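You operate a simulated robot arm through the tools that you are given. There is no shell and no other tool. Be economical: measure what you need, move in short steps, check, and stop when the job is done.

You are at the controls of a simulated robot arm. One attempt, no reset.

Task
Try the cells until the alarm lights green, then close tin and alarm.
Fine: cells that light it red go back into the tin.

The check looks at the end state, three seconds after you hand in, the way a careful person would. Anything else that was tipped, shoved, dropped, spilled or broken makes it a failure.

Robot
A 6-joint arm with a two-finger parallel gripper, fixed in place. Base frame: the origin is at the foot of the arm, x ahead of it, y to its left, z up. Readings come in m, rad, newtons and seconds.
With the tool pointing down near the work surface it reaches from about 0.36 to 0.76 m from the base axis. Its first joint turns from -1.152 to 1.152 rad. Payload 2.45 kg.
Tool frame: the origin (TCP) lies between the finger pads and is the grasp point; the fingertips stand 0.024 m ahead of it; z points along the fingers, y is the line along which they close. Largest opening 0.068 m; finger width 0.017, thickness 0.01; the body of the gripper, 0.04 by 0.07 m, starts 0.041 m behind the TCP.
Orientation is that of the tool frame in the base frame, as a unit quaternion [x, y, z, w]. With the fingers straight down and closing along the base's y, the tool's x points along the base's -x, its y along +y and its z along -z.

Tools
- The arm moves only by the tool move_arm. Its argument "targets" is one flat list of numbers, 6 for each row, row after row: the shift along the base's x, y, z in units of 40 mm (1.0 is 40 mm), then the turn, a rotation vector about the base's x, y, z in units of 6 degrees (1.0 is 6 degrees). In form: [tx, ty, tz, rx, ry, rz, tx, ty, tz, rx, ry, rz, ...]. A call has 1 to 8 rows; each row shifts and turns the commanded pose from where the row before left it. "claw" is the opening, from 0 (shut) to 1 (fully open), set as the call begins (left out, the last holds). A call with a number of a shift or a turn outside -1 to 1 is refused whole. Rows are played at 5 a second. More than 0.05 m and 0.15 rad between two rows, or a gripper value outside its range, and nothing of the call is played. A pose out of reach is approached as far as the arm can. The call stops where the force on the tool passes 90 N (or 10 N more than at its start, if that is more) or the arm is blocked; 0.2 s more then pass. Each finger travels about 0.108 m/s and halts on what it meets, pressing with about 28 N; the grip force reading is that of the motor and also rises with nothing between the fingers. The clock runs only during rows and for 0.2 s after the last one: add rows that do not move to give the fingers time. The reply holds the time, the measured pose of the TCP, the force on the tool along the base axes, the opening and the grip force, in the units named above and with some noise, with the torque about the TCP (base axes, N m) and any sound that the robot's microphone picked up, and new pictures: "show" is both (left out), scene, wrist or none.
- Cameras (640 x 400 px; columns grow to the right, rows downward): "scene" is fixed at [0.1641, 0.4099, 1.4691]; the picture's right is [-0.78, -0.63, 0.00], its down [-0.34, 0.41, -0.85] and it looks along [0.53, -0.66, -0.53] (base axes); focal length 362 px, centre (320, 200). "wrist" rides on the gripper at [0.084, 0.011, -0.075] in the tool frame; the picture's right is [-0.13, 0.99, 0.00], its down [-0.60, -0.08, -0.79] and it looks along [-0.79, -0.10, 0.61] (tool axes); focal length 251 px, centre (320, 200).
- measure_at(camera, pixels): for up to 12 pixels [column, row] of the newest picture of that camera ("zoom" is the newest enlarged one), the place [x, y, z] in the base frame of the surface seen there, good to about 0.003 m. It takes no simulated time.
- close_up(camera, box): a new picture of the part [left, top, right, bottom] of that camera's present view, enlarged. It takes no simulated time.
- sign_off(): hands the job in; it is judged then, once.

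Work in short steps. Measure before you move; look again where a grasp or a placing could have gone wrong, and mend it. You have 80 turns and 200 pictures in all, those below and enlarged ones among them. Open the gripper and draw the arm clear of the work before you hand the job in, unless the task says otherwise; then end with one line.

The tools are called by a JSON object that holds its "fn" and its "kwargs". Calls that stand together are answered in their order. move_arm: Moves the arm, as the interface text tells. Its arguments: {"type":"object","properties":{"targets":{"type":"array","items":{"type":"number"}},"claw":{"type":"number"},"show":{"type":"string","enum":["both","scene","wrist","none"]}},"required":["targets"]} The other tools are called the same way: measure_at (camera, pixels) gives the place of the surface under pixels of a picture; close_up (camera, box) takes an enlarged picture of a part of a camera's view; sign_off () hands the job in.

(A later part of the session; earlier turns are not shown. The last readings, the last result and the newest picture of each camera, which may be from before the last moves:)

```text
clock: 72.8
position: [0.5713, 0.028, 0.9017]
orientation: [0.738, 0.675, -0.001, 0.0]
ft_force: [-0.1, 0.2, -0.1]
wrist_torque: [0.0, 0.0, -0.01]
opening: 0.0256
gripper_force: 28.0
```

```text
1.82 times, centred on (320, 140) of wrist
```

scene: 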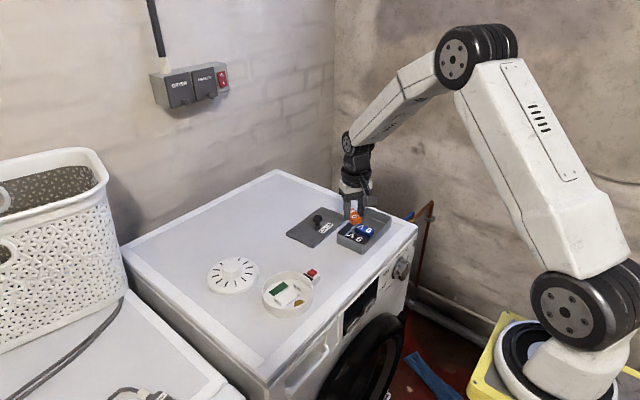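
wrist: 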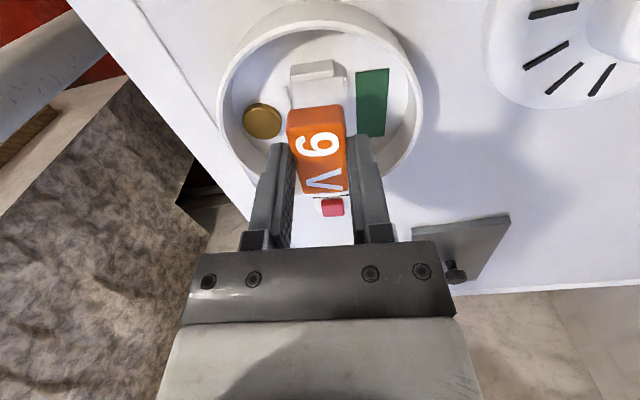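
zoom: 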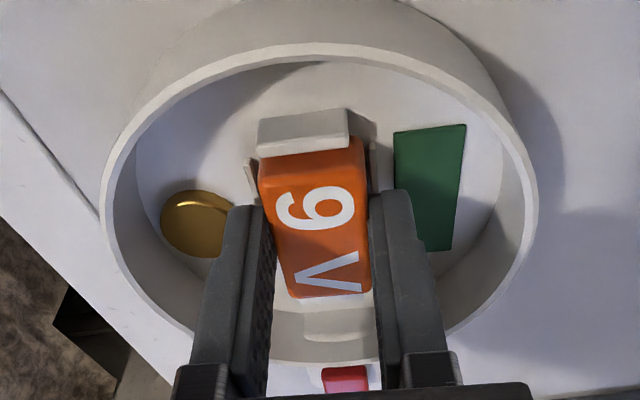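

Now it lies like blue did; lower until floor contact, release and rise.

{"fn": "move_arm", "kwargs": {"targets": [0, 0, -0.04, 0, 0, 0, 0, 0, 0, 0, 0, 0], "show": "none"}}

{"fn": "move_arm", "kwargs": {"targets": [0, 0, 0.02, 0, 0, 0, 0, 0, 0, 0, 0, 0, 0, 0, 0.25, 0, 0, 0, 0, 0, 0.5, 0, 0, 0, 0, 0, 1, 0, 0, 0], "claw": 0.5, "show": "wrist"}}

{"fn": "close_up", "kwargs": {"camera": "scene", "box": [250, 250, 330, 320]}}

```text
clock: 73.4
position: [0.5723, 0.0276, 0.9026]
orientation: [0.738, 0.675, 0.001, 0.001]
ft_force: [-5.6, 2.3, 20.0]
wrist_torque: [-0.06, 0.19, -0.08]
opening: 0.0254
gripper_force: 27.9
```

```text
clock: 74.6
position: [0.5713, 0.0263, 0.9696]
orientation: [0.738, 0.675, -0.001, -0.002]
ft_force: [0.2, 0.8, -0.6]
wrist_torque: [-0.05, 0.02, -0.01]
opening: 0.034
gripper_force: 0.2
```

wrist: 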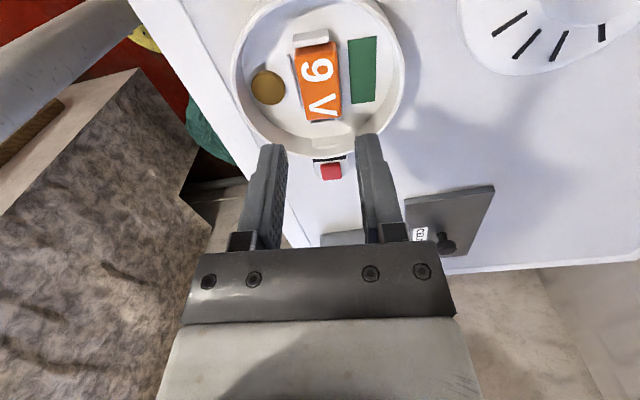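

```text
5.71 times, centred on (290, 285) of scene
```

zoom: 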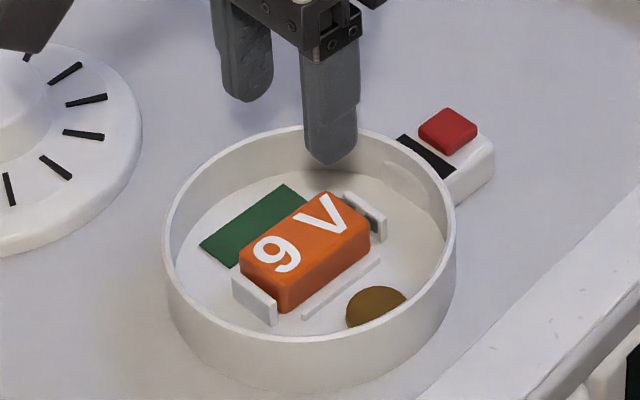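

Seated. Go press the button.

{"fn": "move_arm", "kwargs": {"targets": [-0.1, -0.94, 0, 0, 0, 0, -0.1, -0.94, 0, 0, 0, 0, 0, 0, -0.6, 0, 0, 0, 0, 0, -0.65, 0, 0, 0, 0, 0, 0, 0, 0, 0], "claw": 0, "show": "none"}}

{"fn": "move_arm", "kwargs": {"targets": [0, 0, -0.1, 0, 0, 0, 0, 0, -0.06, 0, 0, 0, 0, 0, -0.05, 0, 0, 0, 0, 0, 0, 0, 0, 0], "show": "wrist"}}

```text
clock: 75.8
position: [0.5638, -0.0495, 0.9222]
orientation: [0.738, 0.675, 0.0, 0.0]
ft_force: [-0.4, 0.3, 0.4]
wrist_torque: [-0.01, 0.01, 0.0]
opening: 0.0001
gripper_force: 23.5
```

```text
clock: 76.8
position: [0.5638, -0.049, 0.9134]
orientation: [0.738, 0.675, 0.0, 0.0]
ft_force: [0.0, 0.0, 1.8]
wrist_torque: [-0.05, 0.01, 0.01]
opening: 0.0
gripper_force: 23.3
heard: click
```

wrist: 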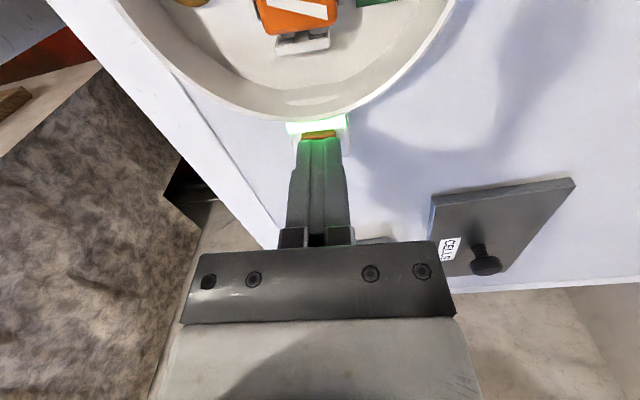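

Green: orange stays. Rise and measure the cover.

{"fn": "move_arm", "kwargs": {"targets": [0, 0, 0.5, 0, 0, 0, 0, 0, 1, 0, 0, 0, 0, 0, 1, 0, 0, 0, 0.5, 0.9, 0, 0, 0, 0, 0.5, 0.9, 0, 0, 0, 0, 0.5, 0.7, 0, 0, 0, 0, 0.5, 0, 0, 0, 0, 0], "claw": 1}}

{"fn": "close_up", "kwargs": {"camera": "scene", "box": [195, 245, 335, 325]}}

{"fn": "close_up", "kwargs": {"camera": "wrist", "box": [160, 0, 480, 200]}}

```text
clock: 78.4
position: [0.6435, 0.0521, 1.0139]
orientation: [0.738, 0.675, 0.0, 0.0]
ft_force: [-0.4, -0.7, -0.2]
wrist_torque: [-0.01, -0.02, -0.03]
opening: 0.0678
gripper_force: 0.1
```

scene: 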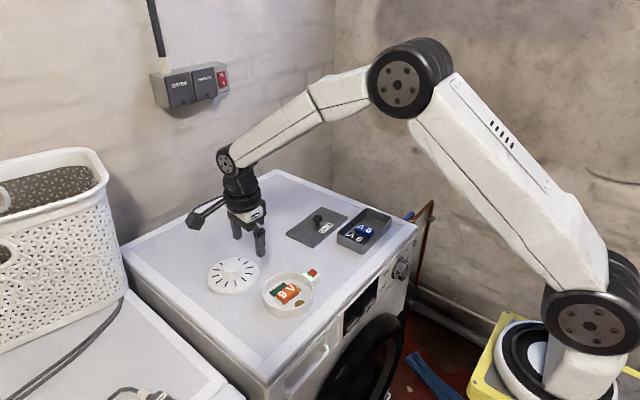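
wrist: 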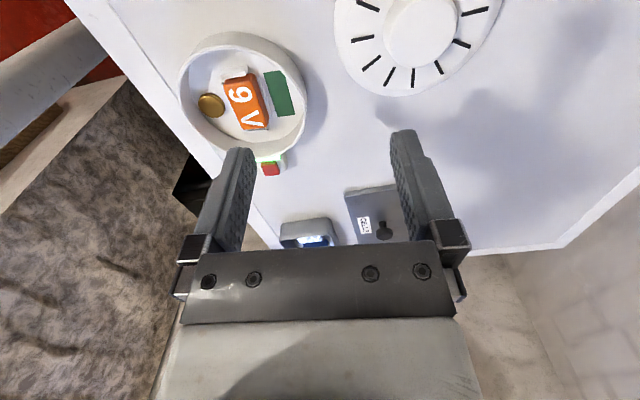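

```text
4.57 times, centred on (265, 285) of scene
```

zoom: 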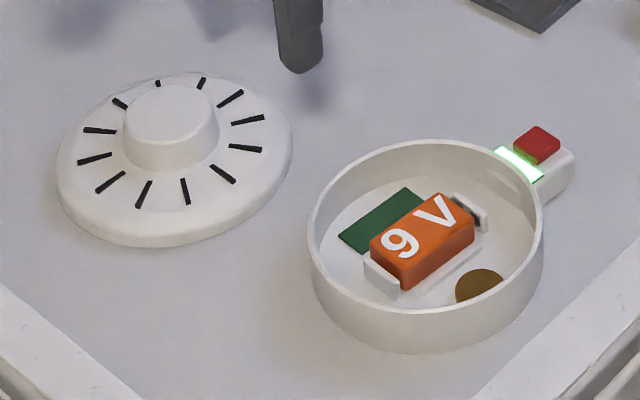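

```text
2.00 times, centred on (320, 100) of wrist
```

zoom: 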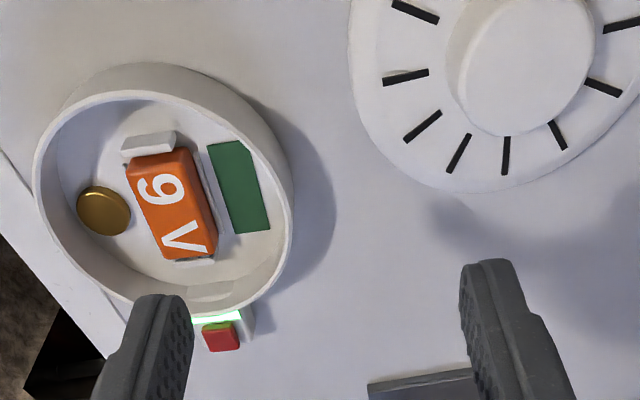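

Lamp stays green. Measure the cover: hub edges and rim.

{"fn": "measure_at", "kwargs": {"camera": "scene", "pixels": [[233, 266], [224, 266], [242, 266], [233, 260], [233, 271], [208, 277], [258, 274], [230, 293], [240, 262], [212, 290], [257, 282], [236, 296]]}}

{"fn": "measure_at", "kwargs": {"camera": "wrist", "pixels": [[420, 30], [390, 30], [455, 40], [425, 63], [385, 40], [340, 50], [420, 92], [360, 82], [480, 75]]}}

{"fn": "measure_at", "kwargs": {"camera": "zoom", "pixels": [[40, 150], [288, 200], [125, 97], [170, 310], [140, 143], [230, 310], [195, 255], [210, 237], [60, 120], [270, 270]]}}

```text
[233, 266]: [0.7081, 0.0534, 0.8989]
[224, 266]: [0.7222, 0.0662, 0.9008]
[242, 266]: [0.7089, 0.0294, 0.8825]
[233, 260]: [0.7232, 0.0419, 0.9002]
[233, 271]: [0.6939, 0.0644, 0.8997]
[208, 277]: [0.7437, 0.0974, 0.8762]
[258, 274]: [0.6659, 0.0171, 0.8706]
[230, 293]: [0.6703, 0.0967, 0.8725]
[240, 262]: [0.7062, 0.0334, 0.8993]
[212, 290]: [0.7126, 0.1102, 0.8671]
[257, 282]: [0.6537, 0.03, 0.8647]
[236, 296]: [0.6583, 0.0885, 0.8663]
```

```text
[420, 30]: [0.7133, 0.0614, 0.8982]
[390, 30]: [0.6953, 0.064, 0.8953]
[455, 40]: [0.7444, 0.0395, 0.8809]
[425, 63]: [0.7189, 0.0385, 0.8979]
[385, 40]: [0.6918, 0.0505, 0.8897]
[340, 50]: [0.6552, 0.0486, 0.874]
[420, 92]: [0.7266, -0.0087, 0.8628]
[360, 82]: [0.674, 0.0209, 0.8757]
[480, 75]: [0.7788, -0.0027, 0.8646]
```

```text
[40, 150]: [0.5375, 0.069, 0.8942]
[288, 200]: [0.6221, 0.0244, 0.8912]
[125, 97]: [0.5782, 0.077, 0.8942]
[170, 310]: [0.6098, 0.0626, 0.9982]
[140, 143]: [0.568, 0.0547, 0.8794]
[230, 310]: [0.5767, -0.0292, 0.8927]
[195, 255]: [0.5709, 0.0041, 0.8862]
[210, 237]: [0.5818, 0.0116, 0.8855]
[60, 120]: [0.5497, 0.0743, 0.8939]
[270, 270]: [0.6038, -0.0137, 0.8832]
```

I move so the wrist camera sees the whole cover, for its exact centre.

{"fn": "move_arm", "kwargs": {"targets": [0.83, 0.5, 0, 0, 0, 0, 0.83, 0.6, 0, 0, 0, 0, 0, 0, 0, 0, 0, 0], "show": "wrist"}}

{"fn": "close_up", "kwargs": {"camera": "wrist", "box": [200, 0, 440, 150]}}

```text
clock: 79.2
position: [0.7107, 0.0964, 1.0112]
orientation: [0.737, 0.676, -0.001, 0.0]
ft_force: [-1.1, -0.3, -0.3]
wrist_torque: [-0.01, 0.04, -0.03]
opening: 0.0681
gripper_force: 0.1
```

wrist: 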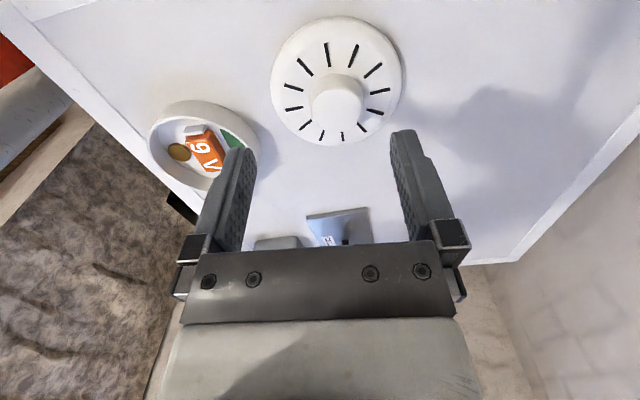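

```text
2.67 times, centred on (320, 75) of wrist
```

zoom: 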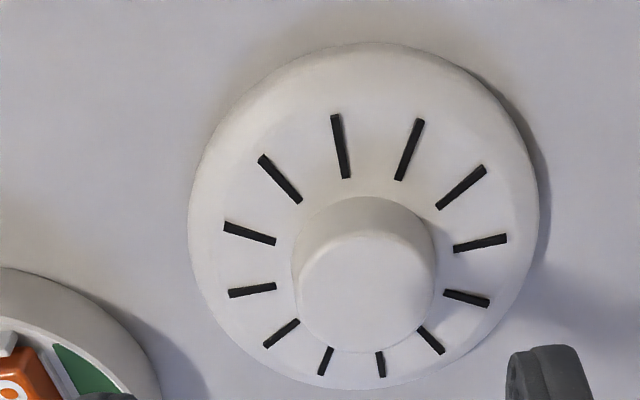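

{"fn": "measure_at", "kwargs": {"camera": "zoom", "pixels": [[367, 291], [301, 291], [432, 291], [367, 238], [367, 346], [320, 250], [412, 335], [192, 220], [535, 220], [365, 46], [300, 374], [240, 130]]}}

{"fn": "measure_at", "kwargs": {"camera": "zoom", "pixels": [[250, 240], [480, 240], [340, 150], [410, 150], [325, 365], [380, 368], [280, 340], [435, 345], [260, 290], [468, 298], [500, 100], [505, 330]]}}

```text
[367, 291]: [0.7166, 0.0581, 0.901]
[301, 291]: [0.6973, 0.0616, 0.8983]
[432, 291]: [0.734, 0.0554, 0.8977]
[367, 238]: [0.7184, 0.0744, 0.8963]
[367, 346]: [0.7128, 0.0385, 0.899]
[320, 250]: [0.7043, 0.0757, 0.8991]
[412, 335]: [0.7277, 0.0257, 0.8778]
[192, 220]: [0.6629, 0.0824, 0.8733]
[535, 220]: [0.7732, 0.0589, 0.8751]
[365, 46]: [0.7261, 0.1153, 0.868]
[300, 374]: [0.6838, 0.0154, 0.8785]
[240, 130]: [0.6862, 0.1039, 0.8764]
```

```text
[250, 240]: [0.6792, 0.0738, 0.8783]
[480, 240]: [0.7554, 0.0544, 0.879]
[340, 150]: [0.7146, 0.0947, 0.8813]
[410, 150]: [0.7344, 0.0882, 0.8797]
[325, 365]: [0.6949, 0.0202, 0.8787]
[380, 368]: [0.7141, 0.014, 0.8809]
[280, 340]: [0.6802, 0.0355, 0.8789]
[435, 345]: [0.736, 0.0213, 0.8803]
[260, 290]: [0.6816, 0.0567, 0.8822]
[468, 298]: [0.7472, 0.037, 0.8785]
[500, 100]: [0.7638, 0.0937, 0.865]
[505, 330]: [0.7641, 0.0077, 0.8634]
```

Hub centre ≈ (0.7155,0.056), radius 19 mm; cover radius ≈ 58 mm. Before taking it I look at the alarm base from the same relative view for its exact centre.

{"fn": "move_arm", "kwargs": {"targets": [-0.87, -0.18, 0, 0, 0, 0, -0.87, -0.18, 0, 0, 0, 0, -0.87, -0.18, 0, 0, 0, 0, -0.87, -0.18, 0, 0, 0, 0, 0, 0, 0, 0, 0, 0], "show": "wrist"}}

{"fn": "close_up", "kwargs": {"camera": "wrist", "box": [200, 0, 440, 150]}}

```text
clock: 80.4
position: [0.5689, 0.0669, 1.0108]
orientation: [0.738, 0.674, 0.001, -0.001]
ft_force: [-0.6, -0.2, 0.2]
wrist_torque: [-0.01, -0.01, -0.01]
opening: 0.068
gripper_force: 0.0
```

wrist: 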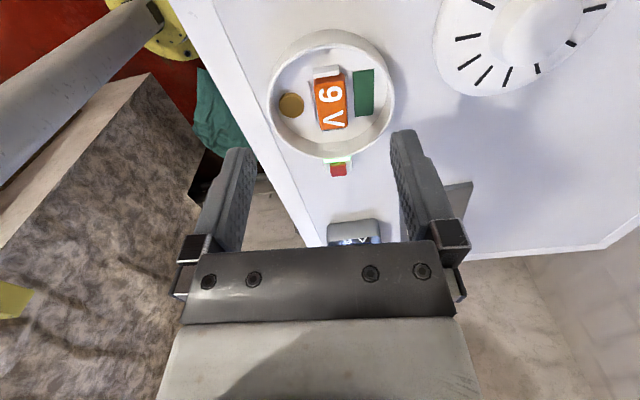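

```text
2.67 times, centred on (320, 75) of wrist
```

zoom: 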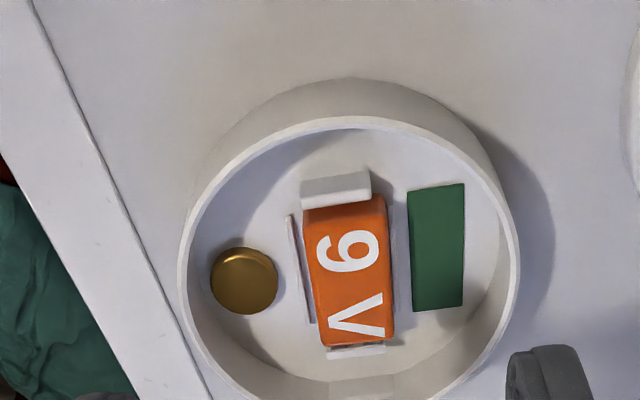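

{"fn": "measure_at", "kwargs": {"camera": "zoom", "pixels": [[183, 270], [515, 262], [350, 121], [240, 159], [457, 152], [204, 345], [501, 335], [195, 220], [497, 200], [300, 129], [400, 125]]}}

{"fn": "measure_at", "kwargs": {"camera": "wrist", "pixels": [[335, 157], [310, 153], [360, 152], [285, 137], [380, 135], [335, 155], [322, 156], [348, 156]]}}

```text
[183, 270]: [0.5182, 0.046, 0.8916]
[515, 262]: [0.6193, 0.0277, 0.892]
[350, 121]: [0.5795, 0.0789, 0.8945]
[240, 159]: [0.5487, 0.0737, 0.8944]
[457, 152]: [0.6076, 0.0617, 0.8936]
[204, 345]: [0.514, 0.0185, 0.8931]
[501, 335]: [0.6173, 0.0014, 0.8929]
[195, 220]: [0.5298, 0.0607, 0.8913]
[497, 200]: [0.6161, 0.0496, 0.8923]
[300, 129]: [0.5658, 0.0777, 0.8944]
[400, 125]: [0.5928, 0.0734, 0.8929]
```

```text
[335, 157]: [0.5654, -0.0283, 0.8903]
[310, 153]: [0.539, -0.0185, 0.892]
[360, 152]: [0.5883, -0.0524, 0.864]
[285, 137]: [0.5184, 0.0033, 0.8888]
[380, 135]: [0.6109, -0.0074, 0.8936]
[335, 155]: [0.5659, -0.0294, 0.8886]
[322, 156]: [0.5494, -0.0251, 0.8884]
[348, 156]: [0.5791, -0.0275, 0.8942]
```

Base centre ≈ (0.5683,0.0252), radius 53 mm. Go to the cover hub at (0.7155,0.056) and down to z 0.93.

{"fn": "move_arm", "kwargs": {"targets": [0.915, -0.07, 0, 0, 0, 0, 0.915, -0.07, 0, 0, 0, 0, 0.915, -0.07, 0, 0, 0, 0, 0.915, -0.06, 0, 0, 0, 0, 0, 0, -1, 0, 0, 0, 0, 0, -1, 0, 0, 0, 0, 0, 0, 0, 0, 0], "claw": 1}}

{"fn": "close_up", "kwargs": {"camera": "scene", "box": [190, 220, 290, 310]}}

```text
clock: 82.0
position: [0.7168, 0.0601, 0.9317]
orientation: [0.738, 0.675, 0.0, 0.0]
ft_force: [0.9, 0.0, -0.5]
wrist_torque: [0.01, 0.0, 0.03]
opening: 0.068
gripper_force: 0.0
```

scene: 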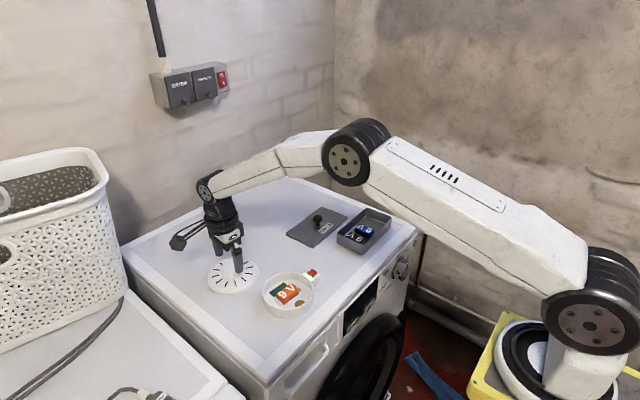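
wrist: 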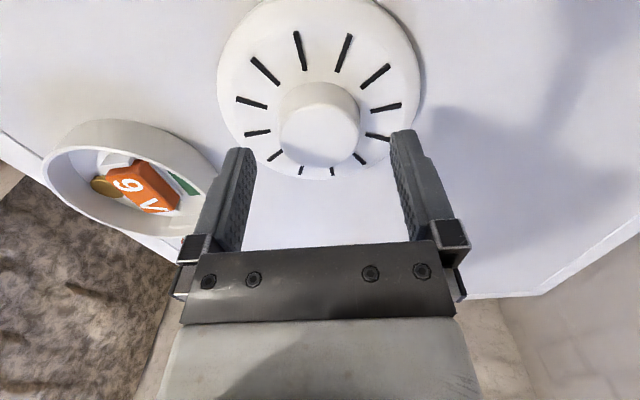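

```text
4.44 times, centred on (240, 265) of scene
```

zoom: 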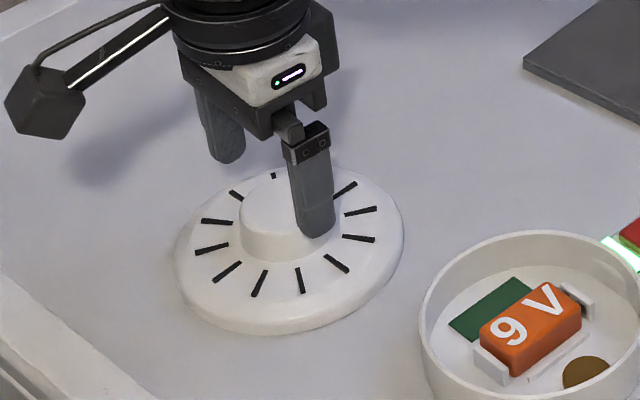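

TCP y reads 4 mm off; re-measure the hub from here.

{"fn": "measure_at", "kwargs": {"camera": "wrist", "pixels": [[320, 134], [284, 134], [357, 134], [320, 106], [320, 164], [300, 112], [342, 158], [300, 160], [345, 112]]}}

{"fn": "move_arm", "kwargs": {"targets": [0, 0, 0, 0, 0, 0], "show": "none"}}

```text
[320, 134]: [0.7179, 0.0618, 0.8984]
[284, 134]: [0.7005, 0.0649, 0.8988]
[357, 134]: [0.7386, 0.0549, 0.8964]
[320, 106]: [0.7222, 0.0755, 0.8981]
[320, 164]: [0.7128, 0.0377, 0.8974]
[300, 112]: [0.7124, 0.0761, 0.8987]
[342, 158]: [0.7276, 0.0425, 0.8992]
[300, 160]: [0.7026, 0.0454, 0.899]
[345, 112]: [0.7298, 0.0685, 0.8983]
```

```text
clock: 82.4
position: [0.7171, 0.0593, 0.9328]
orientation: [0.738, 0.675, 0.0, 0.0]
ft_force: [0.7, 0.3, 0.6]
wrist_torque: [0.01, 0.01, -0.03]
opening: 0.068
gripper_force: 0.1
```

Hub centre ≈ (0.7175,0.0575); shift y -2 mm and descend to z≈0.910, then close.

{"fn": "move_arm", "kwargs": {"targets": [0, -0.05, -0.3, 0, 0, 0, 0, 0, -0.25, 0, 0, 0, 0, 0, 0, 0, 0, 0], "show": "wrist"}}

{"fn": "move_arm", "kwargs": {"targets": [0, 0, 0, 0, 0, 0, 0, 0, 0, 0, 0, 0], "claw": 0, "show": "wrist"}}

```text
clock: 83.2
position: [0.7174, 0.0539, 0.9103]
orientation: [0.738, 0.675, 0.0, 0.0]
ft_force: [-1.1, 0.7, 0.6]
wrist_torque: [0.0, 0.02, 0.0]
opening: 0.068
gripper_force: 0.0
```

wrist: 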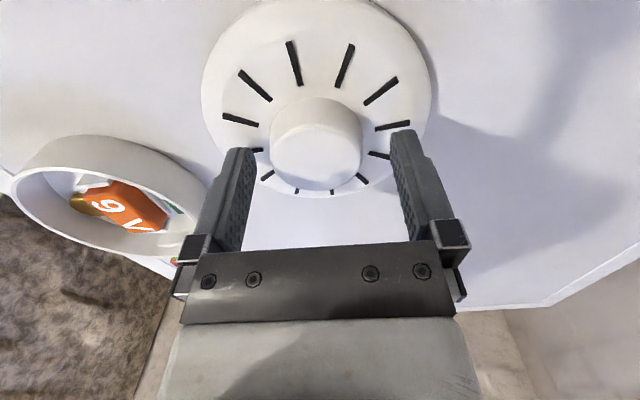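

```text
clock: 83.8
position: [0.7163, 0.0555, 0.9104]
orientation: [0.738, 0.675, 0.001, -0.001]
ft_force: [-0.8, -0.1, 0.8]
wrist_torque: [-0.02, 0.04, 0.02]
opening: 0.0441
gripper_force: 28.4
```

wrist: 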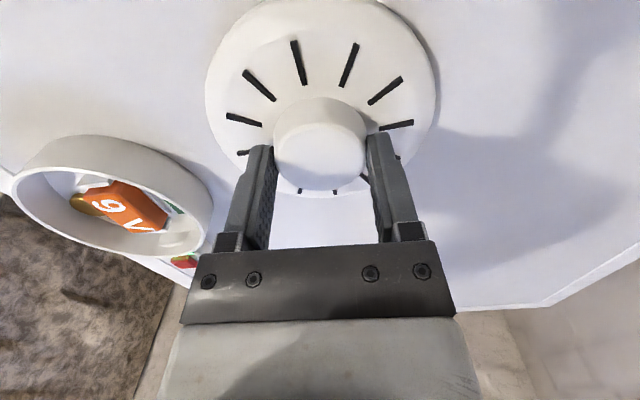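

Gripped at 44 mm. I measure where the hub/cover centre is relative to the TCP.

{"fn": "close_up", "kwargs": {"camera": "wrist", "box": [190, 0, 450, 200]}}

{"fn": "measure_at", "kwargs": {"camera": "wrist", "pixels": [[320, 126], [320, 186], [278, 150], [360, 150], [208, 90], [436, 80], [325, 4], [305, 188], [336, 189], [260, 25], [400, 25], [320, 155]]}}

```text
2.00 times, centred on (320, 100) of wrist
```

zoom: 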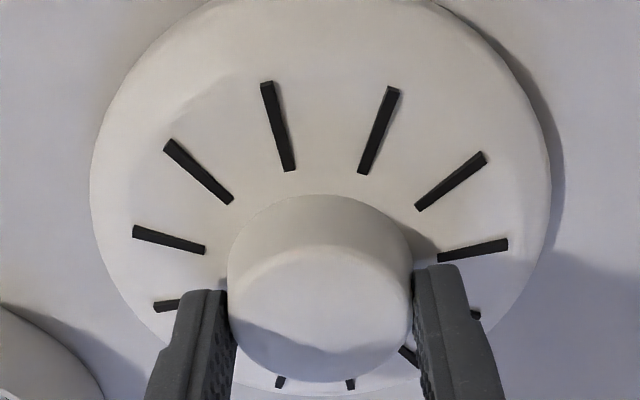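

```text
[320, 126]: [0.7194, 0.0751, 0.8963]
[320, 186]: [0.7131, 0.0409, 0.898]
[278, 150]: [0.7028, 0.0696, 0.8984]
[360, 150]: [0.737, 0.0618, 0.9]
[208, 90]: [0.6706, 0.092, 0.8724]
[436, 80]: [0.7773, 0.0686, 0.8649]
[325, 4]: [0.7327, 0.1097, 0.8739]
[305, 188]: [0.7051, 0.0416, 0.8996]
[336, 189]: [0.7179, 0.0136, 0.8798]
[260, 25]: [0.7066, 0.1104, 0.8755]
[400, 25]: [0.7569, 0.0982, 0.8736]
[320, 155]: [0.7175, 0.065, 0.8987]
```

Cover centre is within ~1 mm of the TCP. Lift 60 mm and carry it to above the base (shift -0.1487, -0.0313).

{"fn": "move_arm", "kwargs": {"targets": [0, 0, 0.5, 0, 0, 0, 0, 0, 1, 0, 0, 0, -0.93, -0.196, 0, 0, 0, 0, -0.93, -0.196, 0, 0, 0, 0, -0.93, -0.196, 0, 0, 0, 0, -0.93, -0.196, 0, 0, 0, 0, 0, 0, -0.4, 0, 0, 0, 0, 0, 0, 0, 0, 0]}}

{"fn": "close_up", "kwargs": {"camera": "scene", "box": [240, 230, 340, 325]}}

{"fn": "close_up", "kwargs": {"camera": "wrist", "box": [180, 0, 460, 200]}}

```text
clock: 85.6
position: [0.5677, 0.0227, 0.9551]
orientation: [0.738, 0.675, 0.0, 0.0]
ft_force: [0.0, 1.1, -0.2]
wrist_torque: [0.01, -0.02, 0.01]
opening: 0.0441
gripper_force: 28.4
```

scene: 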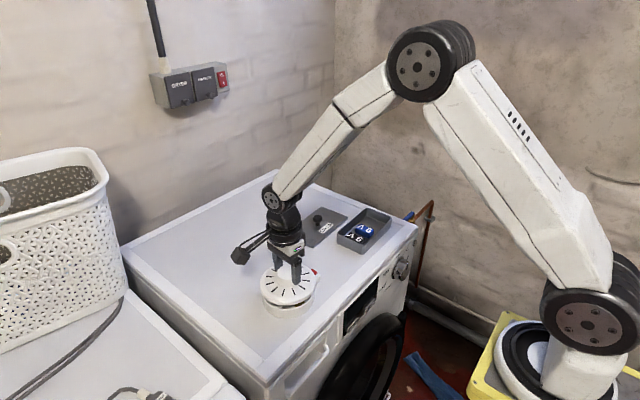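
wrist: 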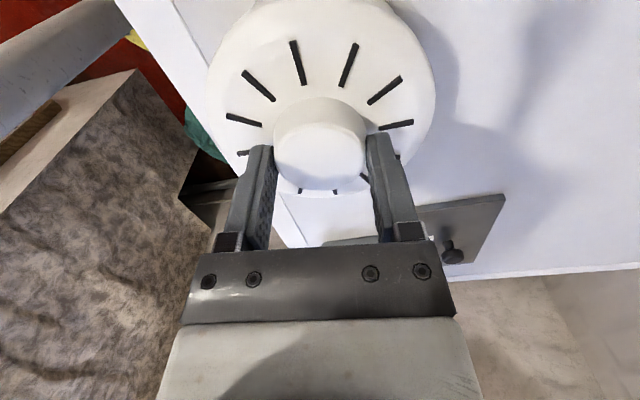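

```text
4.21 times, centred on (290, 278) of scene
```

zoom: 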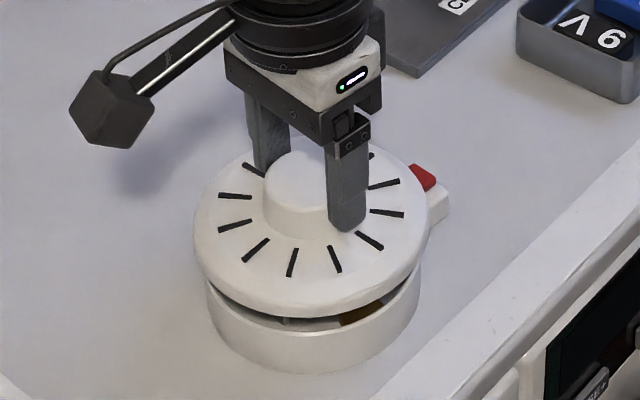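

```text
2.00 times, centred on (320, 100) of wrist
```

zoom: 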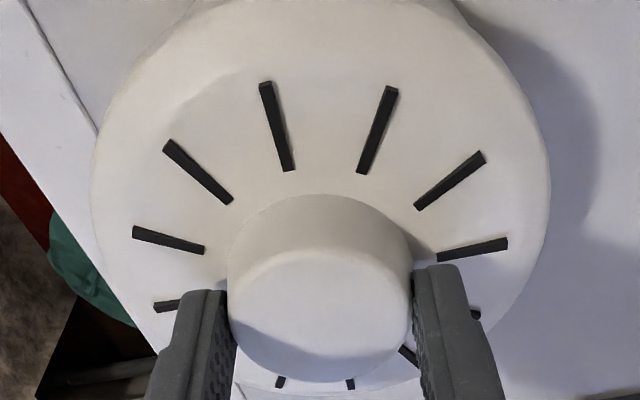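

Left-right alignment matches (cover 194–432, base 205–421, both centred at 313). Check the front-back alignment closer.

{"fn": "close_up", "kwargs": {"camera": "scene", "box": [282, 288, 346, 324]}}

{"fn": "close_up", "kwargs": {"camera": "scene", "box": [282, 264, 346, 324]}}

{"fn": "close_up", "kwargs": {"camera": "scene", "box": [256, 286, 316, 324]}}

{"fn": "measure_at", "kwargs": {"camera": "zoom", "pixels": [[100, 160], [200, 190], [320, 200], [450, 180], [560, 120], [320, 130], [320, 160], [320, 180], [320, 220], [320, 250]]}}

```text
10.00 times, centred on (314, 306) of scene
```

zoom: 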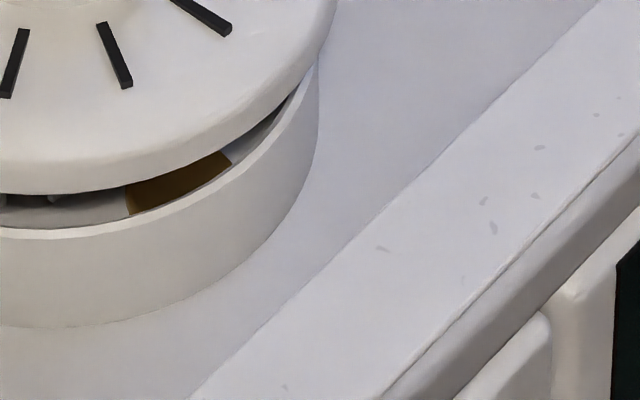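

```text
6.67 times, centred on (314, 294) of scene
```

zoom: 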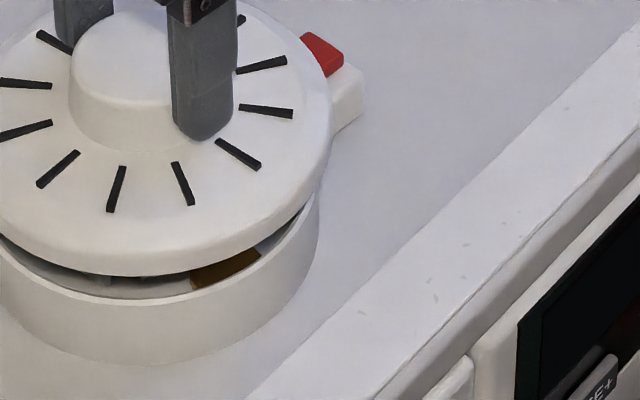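

```text
10.53 times, centred on (286, 305) of scene
```

zoom: 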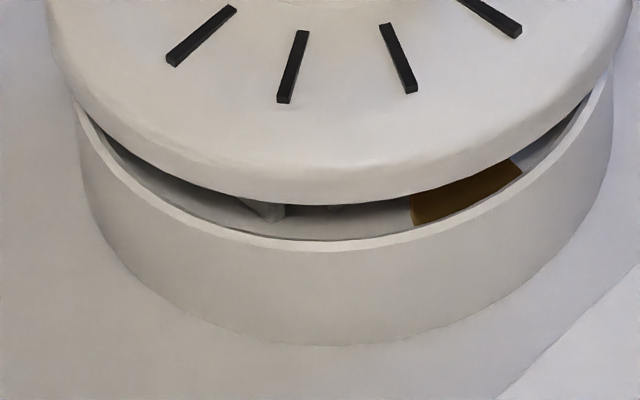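

```text
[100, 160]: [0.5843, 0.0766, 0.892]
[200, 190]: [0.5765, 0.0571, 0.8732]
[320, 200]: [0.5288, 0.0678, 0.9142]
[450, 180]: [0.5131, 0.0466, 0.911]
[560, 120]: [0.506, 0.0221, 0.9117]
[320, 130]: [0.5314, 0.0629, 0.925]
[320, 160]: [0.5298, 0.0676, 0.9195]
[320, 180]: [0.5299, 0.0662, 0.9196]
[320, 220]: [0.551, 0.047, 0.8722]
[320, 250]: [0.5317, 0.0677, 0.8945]
```

Lower 10 mm to reduce parallax, then compare again.

{"fn": "move_arm", "kwargs": {"targets": [0, 0, -0.25, 0, 0, 0, 0, 0, 0, 0, 0, 0], "show": "none"}}

{"fn": "close_up", "kwargs": {"camera": "scene", "box": [256, 262, 324, 324]}}

{"fn": "close_up", "kwargs": {"camera": "wrist", "box": [180, 0, 460, 240]}}

```text
clock: 86.2
position: [0.5669, 0.0231, 0.9452]
orientation: [0.738, 0.675, 0.0, 0.0]
ft_force: [-0.6, -0.8, -1.1]
wrist_torque: [-0.01, -0.01, 0.02]
opening: 0.0444
gripper_force: 28.2
```

```text
6.45 times, centred on (290, 293) of scene
```

zoom: 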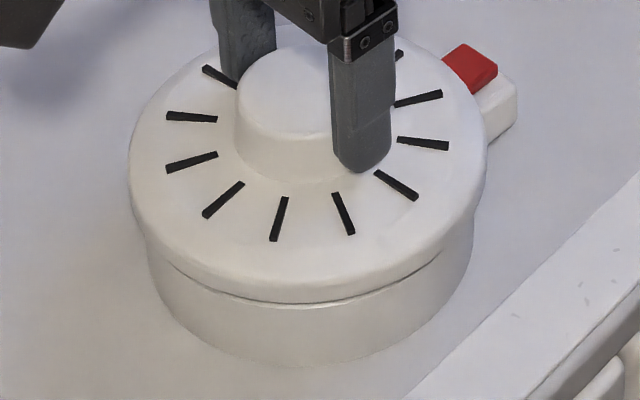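

```text
1.67 times, centred on (320, 120) of wrist
```

zoom: 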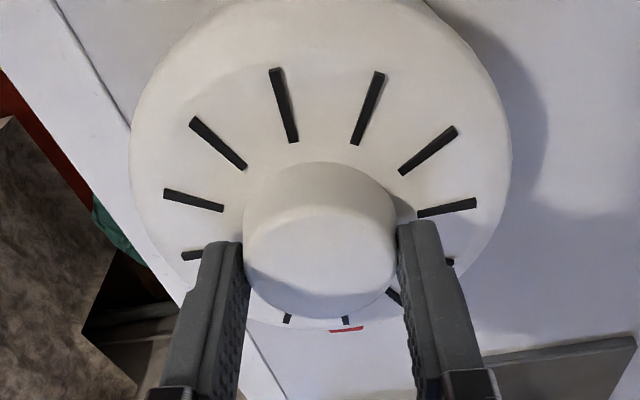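

{"fn": "close_up", "kwargs": {"camera": "scene", "box": [262, 290, 318, 324]}}

{"fn": "measure_at", "kwargs": {"camera": "zoom", "pixels": [[310, 175], [310, 185], [310, 195], [310, 215], [310, 250], [310, 285], [150, 150], [470, 150], [150, 190], [470, 190], [100, 130], [540, 120]]}}

```text
11.43 times, centred on (290, 307) of scene
```

zoom: 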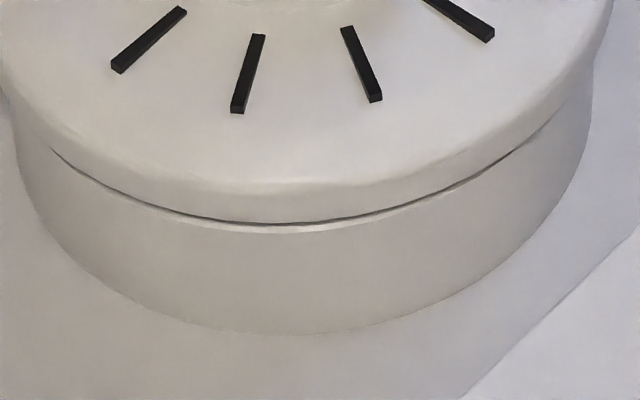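

```text
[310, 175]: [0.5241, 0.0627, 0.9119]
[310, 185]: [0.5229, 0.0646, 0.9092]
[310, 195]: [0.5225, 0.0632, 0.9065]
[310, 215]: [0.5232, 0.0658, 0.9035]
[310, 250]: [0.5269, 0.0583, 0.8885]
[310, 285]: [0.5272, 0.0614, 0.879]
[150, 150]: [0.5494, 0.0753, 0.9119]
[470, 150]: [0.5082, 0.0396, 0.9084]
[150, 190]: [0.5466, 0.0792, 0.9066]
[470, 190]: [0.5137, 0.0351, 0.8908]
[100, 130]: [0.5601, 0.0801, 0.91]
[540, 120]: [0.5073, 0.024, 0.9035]
```

Overhang is about 6 mm all round (left 17 px, right 15 px, front ≈5.5 mm): aligned within ~1 mm. Lower slowly watching force.

{"fn": "move_arm", "kwargs": {"targets": [0, 0, -0.1, 0, 0, 0, 0, 0, -0.08, 0, 0, 0, 0, 0, 0, 0, 0, 0], "show": "none"}}

{"fn": "close_up", "kwargs": {"camera": "scene", "box": [256, 262, 324, 324]}}

```text
clock: 87.0
position: [0.5682, 0.0236, 0.9395]
orientation: [0.738, 0.675, 0.0, 0.0]
ft_force: [0.0, 0.0, 0.3]
wrist_torque: [0.02, -0.02, 0.0]
opening: 0.0443
gripper_force: 28.2
```

```text
6.45 times, centred on (290, 293) of scene
```

zoom: 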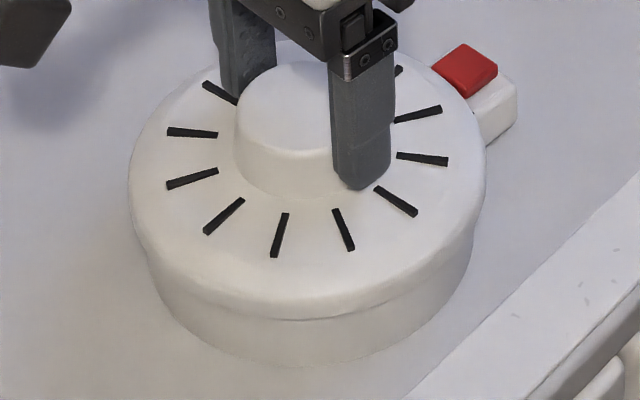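

{"fn": "move_arm", "kwargs": {"targets": [0, 0, -0.06, 0, 0, 0, 0, 0, 0, 0, 0, 0], "show": "none"}}

{"fn": "move_arm", "kwargs": {"targets": [0, 0, -0.06, 0, 0, 0, 0, 0, 0, 0, 0, 0], "show": "none"}}

{"fn": "close_up", "kwargs": {"camera": "scene", "box": [256, 262, 324, 324]}}

```text
clock: 87.6
position: [0.5677, 0.0237, 0.9353]
orientation: [0.738, 0.675, 0.0, 0.0]
ft_force: [0.0, 0.6, -0.5]
wrist_torque: [0.01, 0.01, -0.05]
opening: 0.0444
gripper_force: 27.6
```

```text
clock: 88.2
position: [0.568, 0.023, 0.933]
orientation: [0.738, 0.675, 0.0, 0.0]
ft_force: [-0.5, 0.2, -1.0]
wrist_torque: [0.0, -0.01, 0.0]
opening: 0.0444
gripper_force: 28.5
```

```text
6.45 times, centred on (290, 293) of scene
```

zoom: 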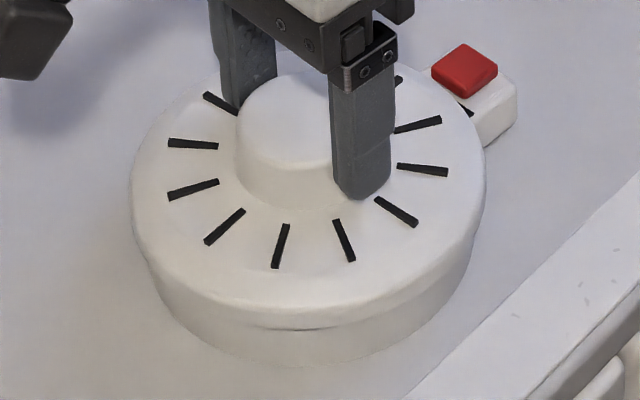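

Skirt is going around the rim without resistance. Continue down.

{"fn": "move_arm", "kwargs": {"targets": [0, 0, -0.06, 0, 0, 0, 0, 0, 0, 0, 0, 0], "show": "none"}}

{"fn": "move_arm", "kwargs": {"targets": [0, 0, -0.06, 0, 0, 0, 0, 0, 0, 0, 0, 0], "show": "none"}}

{"fn": "close_up", "kwargs": {"camera": "scene", "box": [256, 262, 324, 324]}}

```text
clock: 88.8
position: [0.5687, 0.0243, 0.9309]
orientation: [0.738, 0.675, 0.0, 0.0]
ft_force: [-1.0, 1.3, 7.4]
wrist_torque: [0.05, 0.23, -0.06]
opening: 0.0442
gripper_force: 28.2
heard: snap
```

```text
clock: 89.4
position: [0.5686, 0.0241, 0.9302]
orientation: [0.738, 0.675, 0.001, 0.001]
ft_force: [-8.8, 4.9, 29.7]
wrist_torque: [0.1, 0.53, -0.15]
opening: 0.0446
gripper_force: 28.1
```

```text
6.45 times, centred on (290, 293) of scene
```

zoom: 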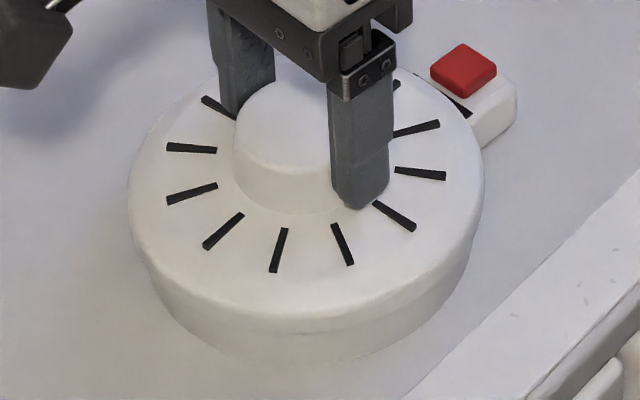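

A snap: the cover seated (30 N). Unload, release, rise.

{"fn": "move_arm", "kwargs": {"targets": [0, 0, 0.07, 0, 0, 0], "show": "none"}}

{"fn": "move_arm", "kwargs": {"targets": [0, 0, 0, 0, 0, 0, 0, 0, 0, 0, 0, 0, 0, 0, 0.5, 0, 0, 0, 0, 0, 1, 0, 0, 0, 0, 0, 0.5, 0, 0, 0], "claw": 1}}

{"fn": "close_up", "kwargs": {"camera": "scene", "box": [256, 256, 330, 324]}}

```text
clock: 89.8
position: [0.569, 0.0236, 0.9298]
orientation: [0.738, 0.675, 0.0, 0.0]
ft_force: [1.4, 1.4, 2.8]
wrist_torque: [0.26, -0.22, 0.01]
opening: 0.0442
gripper_force: 28.0
```

```text
clock: 91.0
position: [0.5693, 0.0231, 1.0115]
orientation: [0.738, 0.675, 0.0, 0.0]
ft_force: [0.5, 0.4, 0.2]
wrist_torque: [0.01, 0.02, 0.0]
opening: 0.0682
gripper_force: 0.1
```

scene: 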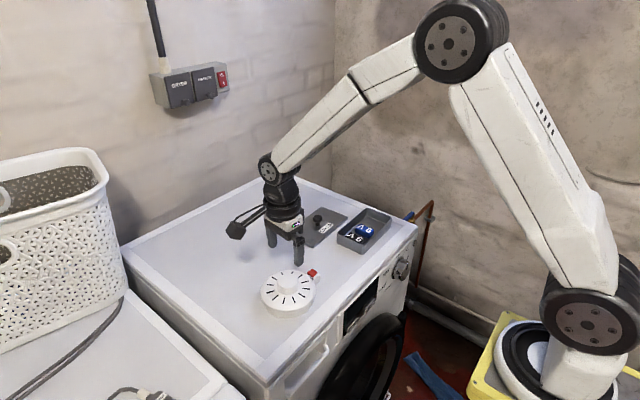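
wrist: 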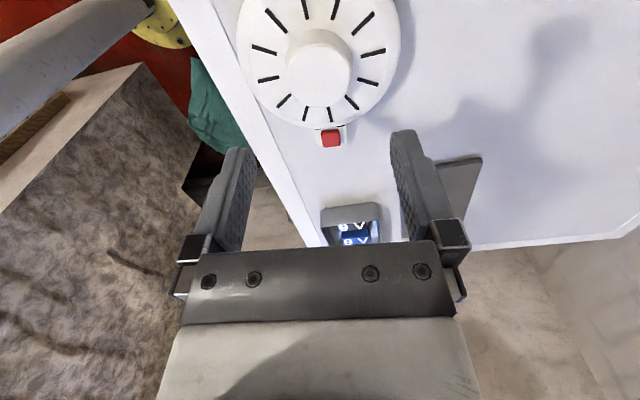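

```text
5.88 times, centred on (293, 290) of scene
```

zoom: 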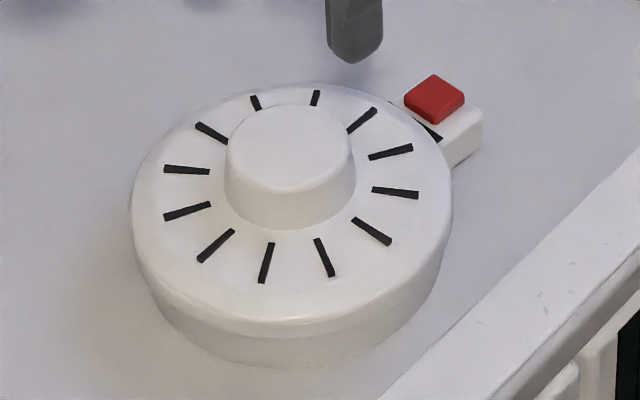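

Cover sits level on the base. Now turn back and go above the tin lid's knob at (0.679,-0.22).

{"fn": "move_arm", "kwargs": {"targets": [0.17, -0.379, 0, 0, 0, 1, 0.17, -0.379, 0, 0, 0, 1, 0.17, -0.379, 0, 0, 0, 1, 0.17, -0.379, 0, 0, 0, 1, 0.17, -0.379, 0, 0, 0, 1, 0.17, -0.379, 0, 0, 0, 1, 0.17, -0.379, 0, 0, 0, 1, 0.17, -0.379, 0, 0, 0, 1], "show": "none"}}

{"fn": "move_arm", "kwargs": {"targets": [0.17, -0.379, 0, 0, 0, 1, 0.17, -0.379, 0, 0, 0, 1, 0.17, -0.379, 0, 0, 0, 1, 0.17, -0.379, 0, 0, 0, 1, 0.17, -0.379, 0, 0, 0, 1, 0.17, -0.379, 0, 0, 0, 1, 0.17, -0.379, 0, 0, 0, 1, 0.17, -0.379, 0, 0, 0, 0.85], "show": "none"}}

{"fn": "move_arm", "kwargs": {"targets": [0, 0, -1, 0, 0, 0, 0, 0, -0.7, 0, 0, 0, 0, 0, 0, 0, 0, 0], "show": "wrist"}}

```text
clock: 92.8
position: [0.6218, -0.0982, 1.0103]
orientation: [0.399, 0.917, 0.0, 0.0]
ft_force: [0.1, -1.2, 0.8]
wrist_torque: [0.0, 0.01, -0.02]
opening: 0.068
gripper_force: 0.1
```

```text
clock: 94.6
position: [0.6772, -0.22, 1.0099]
orientation: [-0.001, 1.0, 0.001, 0.0]
ft_force: [0.4, -0.2, 0.1]
wrist_torque: [0.0, 0.01, -0.01]
opening: 0.068
gripper_force: 0.0
```

```text
clock: 95.4
position: [0.6774, -0.2187, 0.9397]
orientation: [0.0, 1.0, -0.001, 0.0]
ft_force: [-0.3, -0.3, 0.2]
wrist_torque: [0.04, -0.01, 0.01]
opening: 0.068
gripper_force: 0.1
```

wrist: 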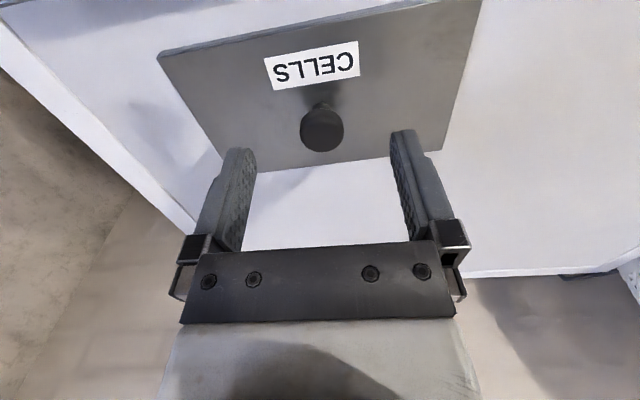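

Knob is centred between the fingers. Lower to z≈0.904 and grip.

{"fn": "move_arm", "kwargs": {"targets": [0.02, -0.02, -0.5, 0, 0, 0, 0, 0, -0.38, 0, 0, 0, 0, 0, 0, 0, 0, 0], "show": "none"}}

{"fn": "move_arm", "kwargs": {"targets": [0, 0, 0, 0, 0, 0, 0, 0, 0, 0, 0, 0, 0, 0, 0, 0, 0, 0], "claw": 0, "show": "wrist"}}

```text
clock: 96.2
position: [0.6783, -0.2217, 0.9072]
orientation: [-0.001, 1.0, 0.0, 0.0]
ft_force: [-1.1, -0.2, 0.0]
wrist_torque: [0.03, 0.0, 0.02]
opening: 0.068
gripper_force: 0.0
```

```text
clock: 97.0
position: [0.6781, -0.2216, 0.9055]
orientation: [-0.001, 1.0, 0.0, -0.001]
ft_force: [-0.7, 0.3, 0.6]
wrist_torque: [-0.01, -0.03, 0.01]
opening: 0.0242
gripper_force: 28.0
```

wrist: 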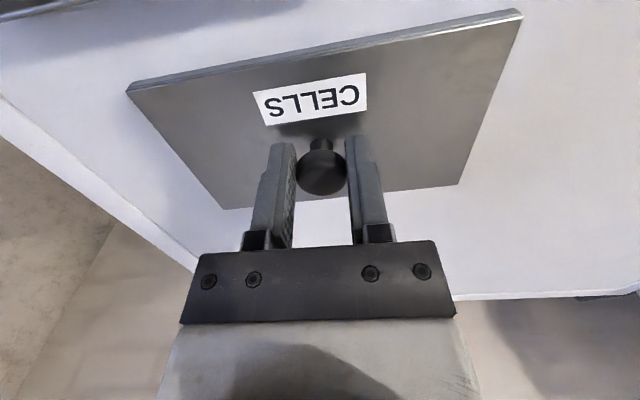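

Same grip as at pick-up. Lift 80 mm and carry back over the tin (TCP target (0.5586,-0.2702)).

{"fn": "move_arm", "kwargs": {"targets": [0, 0, 0.5, 0, 0, 0, 0, 0, 1, 0, 0, 0, 0, 0, 0.5, 0, 0, 0, -0.995, -0.405, 0, 0, 0, 0, -0.995, -0.405, 0, 0, 0, 0, -0.995, -0.405, 0, 0, 0, 0, 0, 0, -0.7, 0, 0, 0, 0, 0, 0, 0, 0, 0]}}

{"fn": "close_up", "kwargs": {"camera": "scene", "box": [325, 190, 405, 260]}}

```text
clock: 98.8
position: [0.5581, -0.2707, 0.9595]
orientation: [0.0, 1.0, 0.0, 0.0]
ft_force: [0.5, -0.2, -1.2]
wrist_torque: [-0.01, 0.02, 0.0]
opening: 0.0242
gripper_force: 28.6
```

scene: 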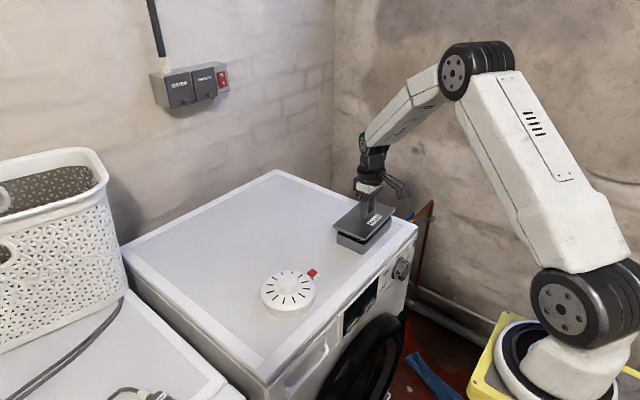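
wrist: 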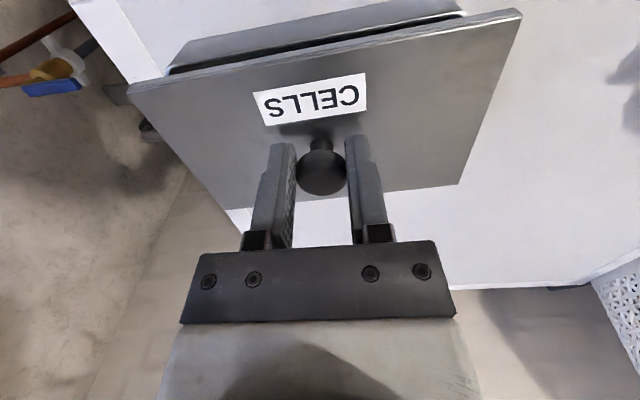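

```text
5.71 times, centred on (365, 225) of scene
```

zoom: 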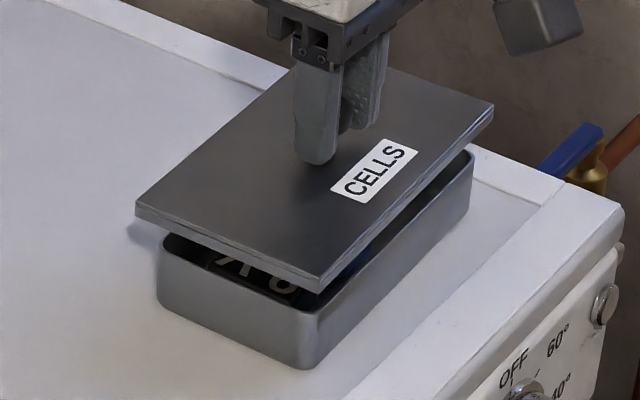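

Aligned in plan as far as visible. Lower to ~7 mm above seating and compare overhangs.

{"fn": "move_arm", "kwargs": {"targets": [0, 0, -0.3, 0, 0, 0, 0, 0, -0.15, 0, 0, 0, 0, 0, 0, 0, 0, 0], "show": "none"}}

{"fn": "close_up", "kwargs": {"camera": "scene", "box": [325, 195, 405, 260]}}

{"fn": "close_up", "kwargs": {"camera": "wrist", "box": [100, 0, 560, 240]}}

```text
clock: 99.6
position: [0.5586, -0.2706, 0.9401]
orientation: [0.0, 1.0, 0.0, -0.001]
ft_force: [0.1, 0.5, -0.6]
wrist_torque: [-0.01, 0.0, 0.03]
opening: 0.0242
gripper_force: 27.7
```

```text
6.15 times, centred on (365, 228) of scene
```

zoom: 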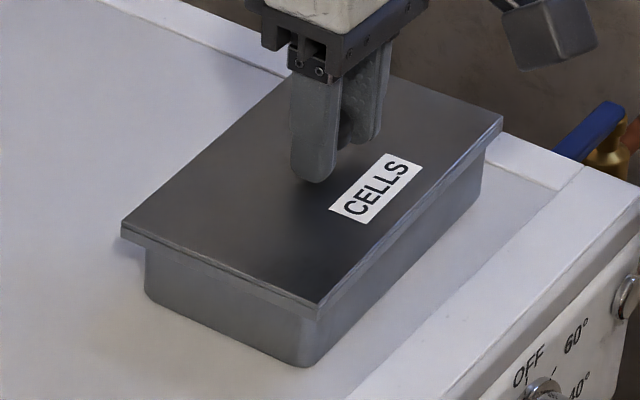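

```text
1.39 times, centred on (330, 120) of wrist
5 turns are left
```

zoom: 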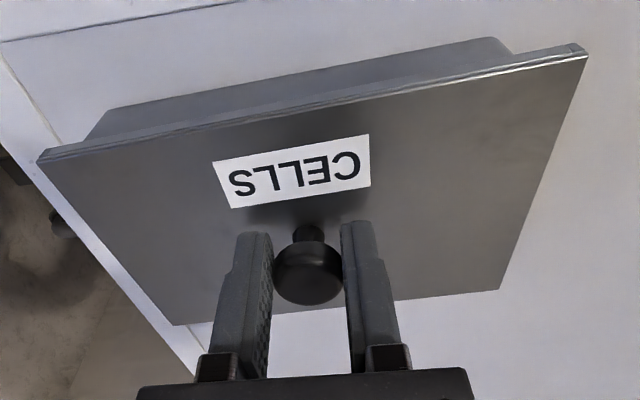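

Lid sits within ~1 mm of its original overhang; correct by (-1,-1) mm and lower until it seats.

{"fn": "move_arm", "kwargs": {"targets": [-0.03, -0.02, 0, 0, 0, 0, 0, 0, -0.08, 0, 0, 0, 0, 0, -0.06, 0, 0, 0, 0, 0, -0.05, 0, 0, 0, 0, 0, 0, 0, 0, 0], "show": "none"}}

{"fn": "move_arm", "kwargs": {"targets": [0, 0, -0.04, 0, 0, 0, 0, 0, 0, 0, 0, 0], "show": "none"}}

{"fn": "close_up", "kwargs": {"camera": "scene", "box": [325, 195, 405, 260]}}

```text
clock: 100.8
position: [0.5574, -0.2708, 0.9349]
orientation: [0.0, 1.0, -0.001, 0.001]
ft_force: [0.0, -2.5, 4.7]
wrist_torque: [-0.04, 0.1, -0.05]
opening: 0.0241
gripper_force: 28.4
heard: snap
```

```text
clock: 101.4
position: [0.5567, -0.2705, 0.9342]
orientation: [0.001, 1.0, -0.001, 0.001]
ft_force: [-4.9, 1.4, 23.9]
wrist_torque: [0.04, 0.05, -0.04]
opening: 0.024
gripper_force: 28.0
```

```text
6.15 times, centred on (365, 228) of scene
4 turns are left
```

zoom: 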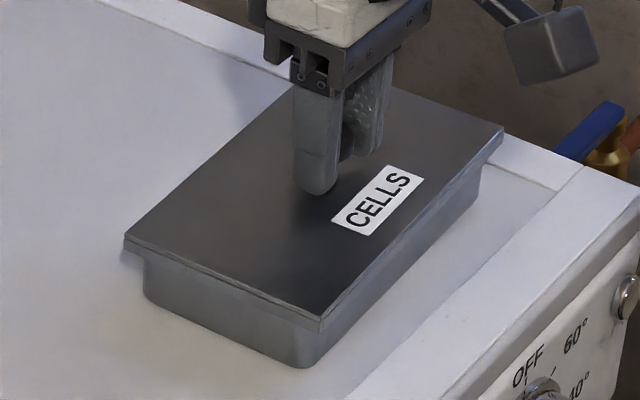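

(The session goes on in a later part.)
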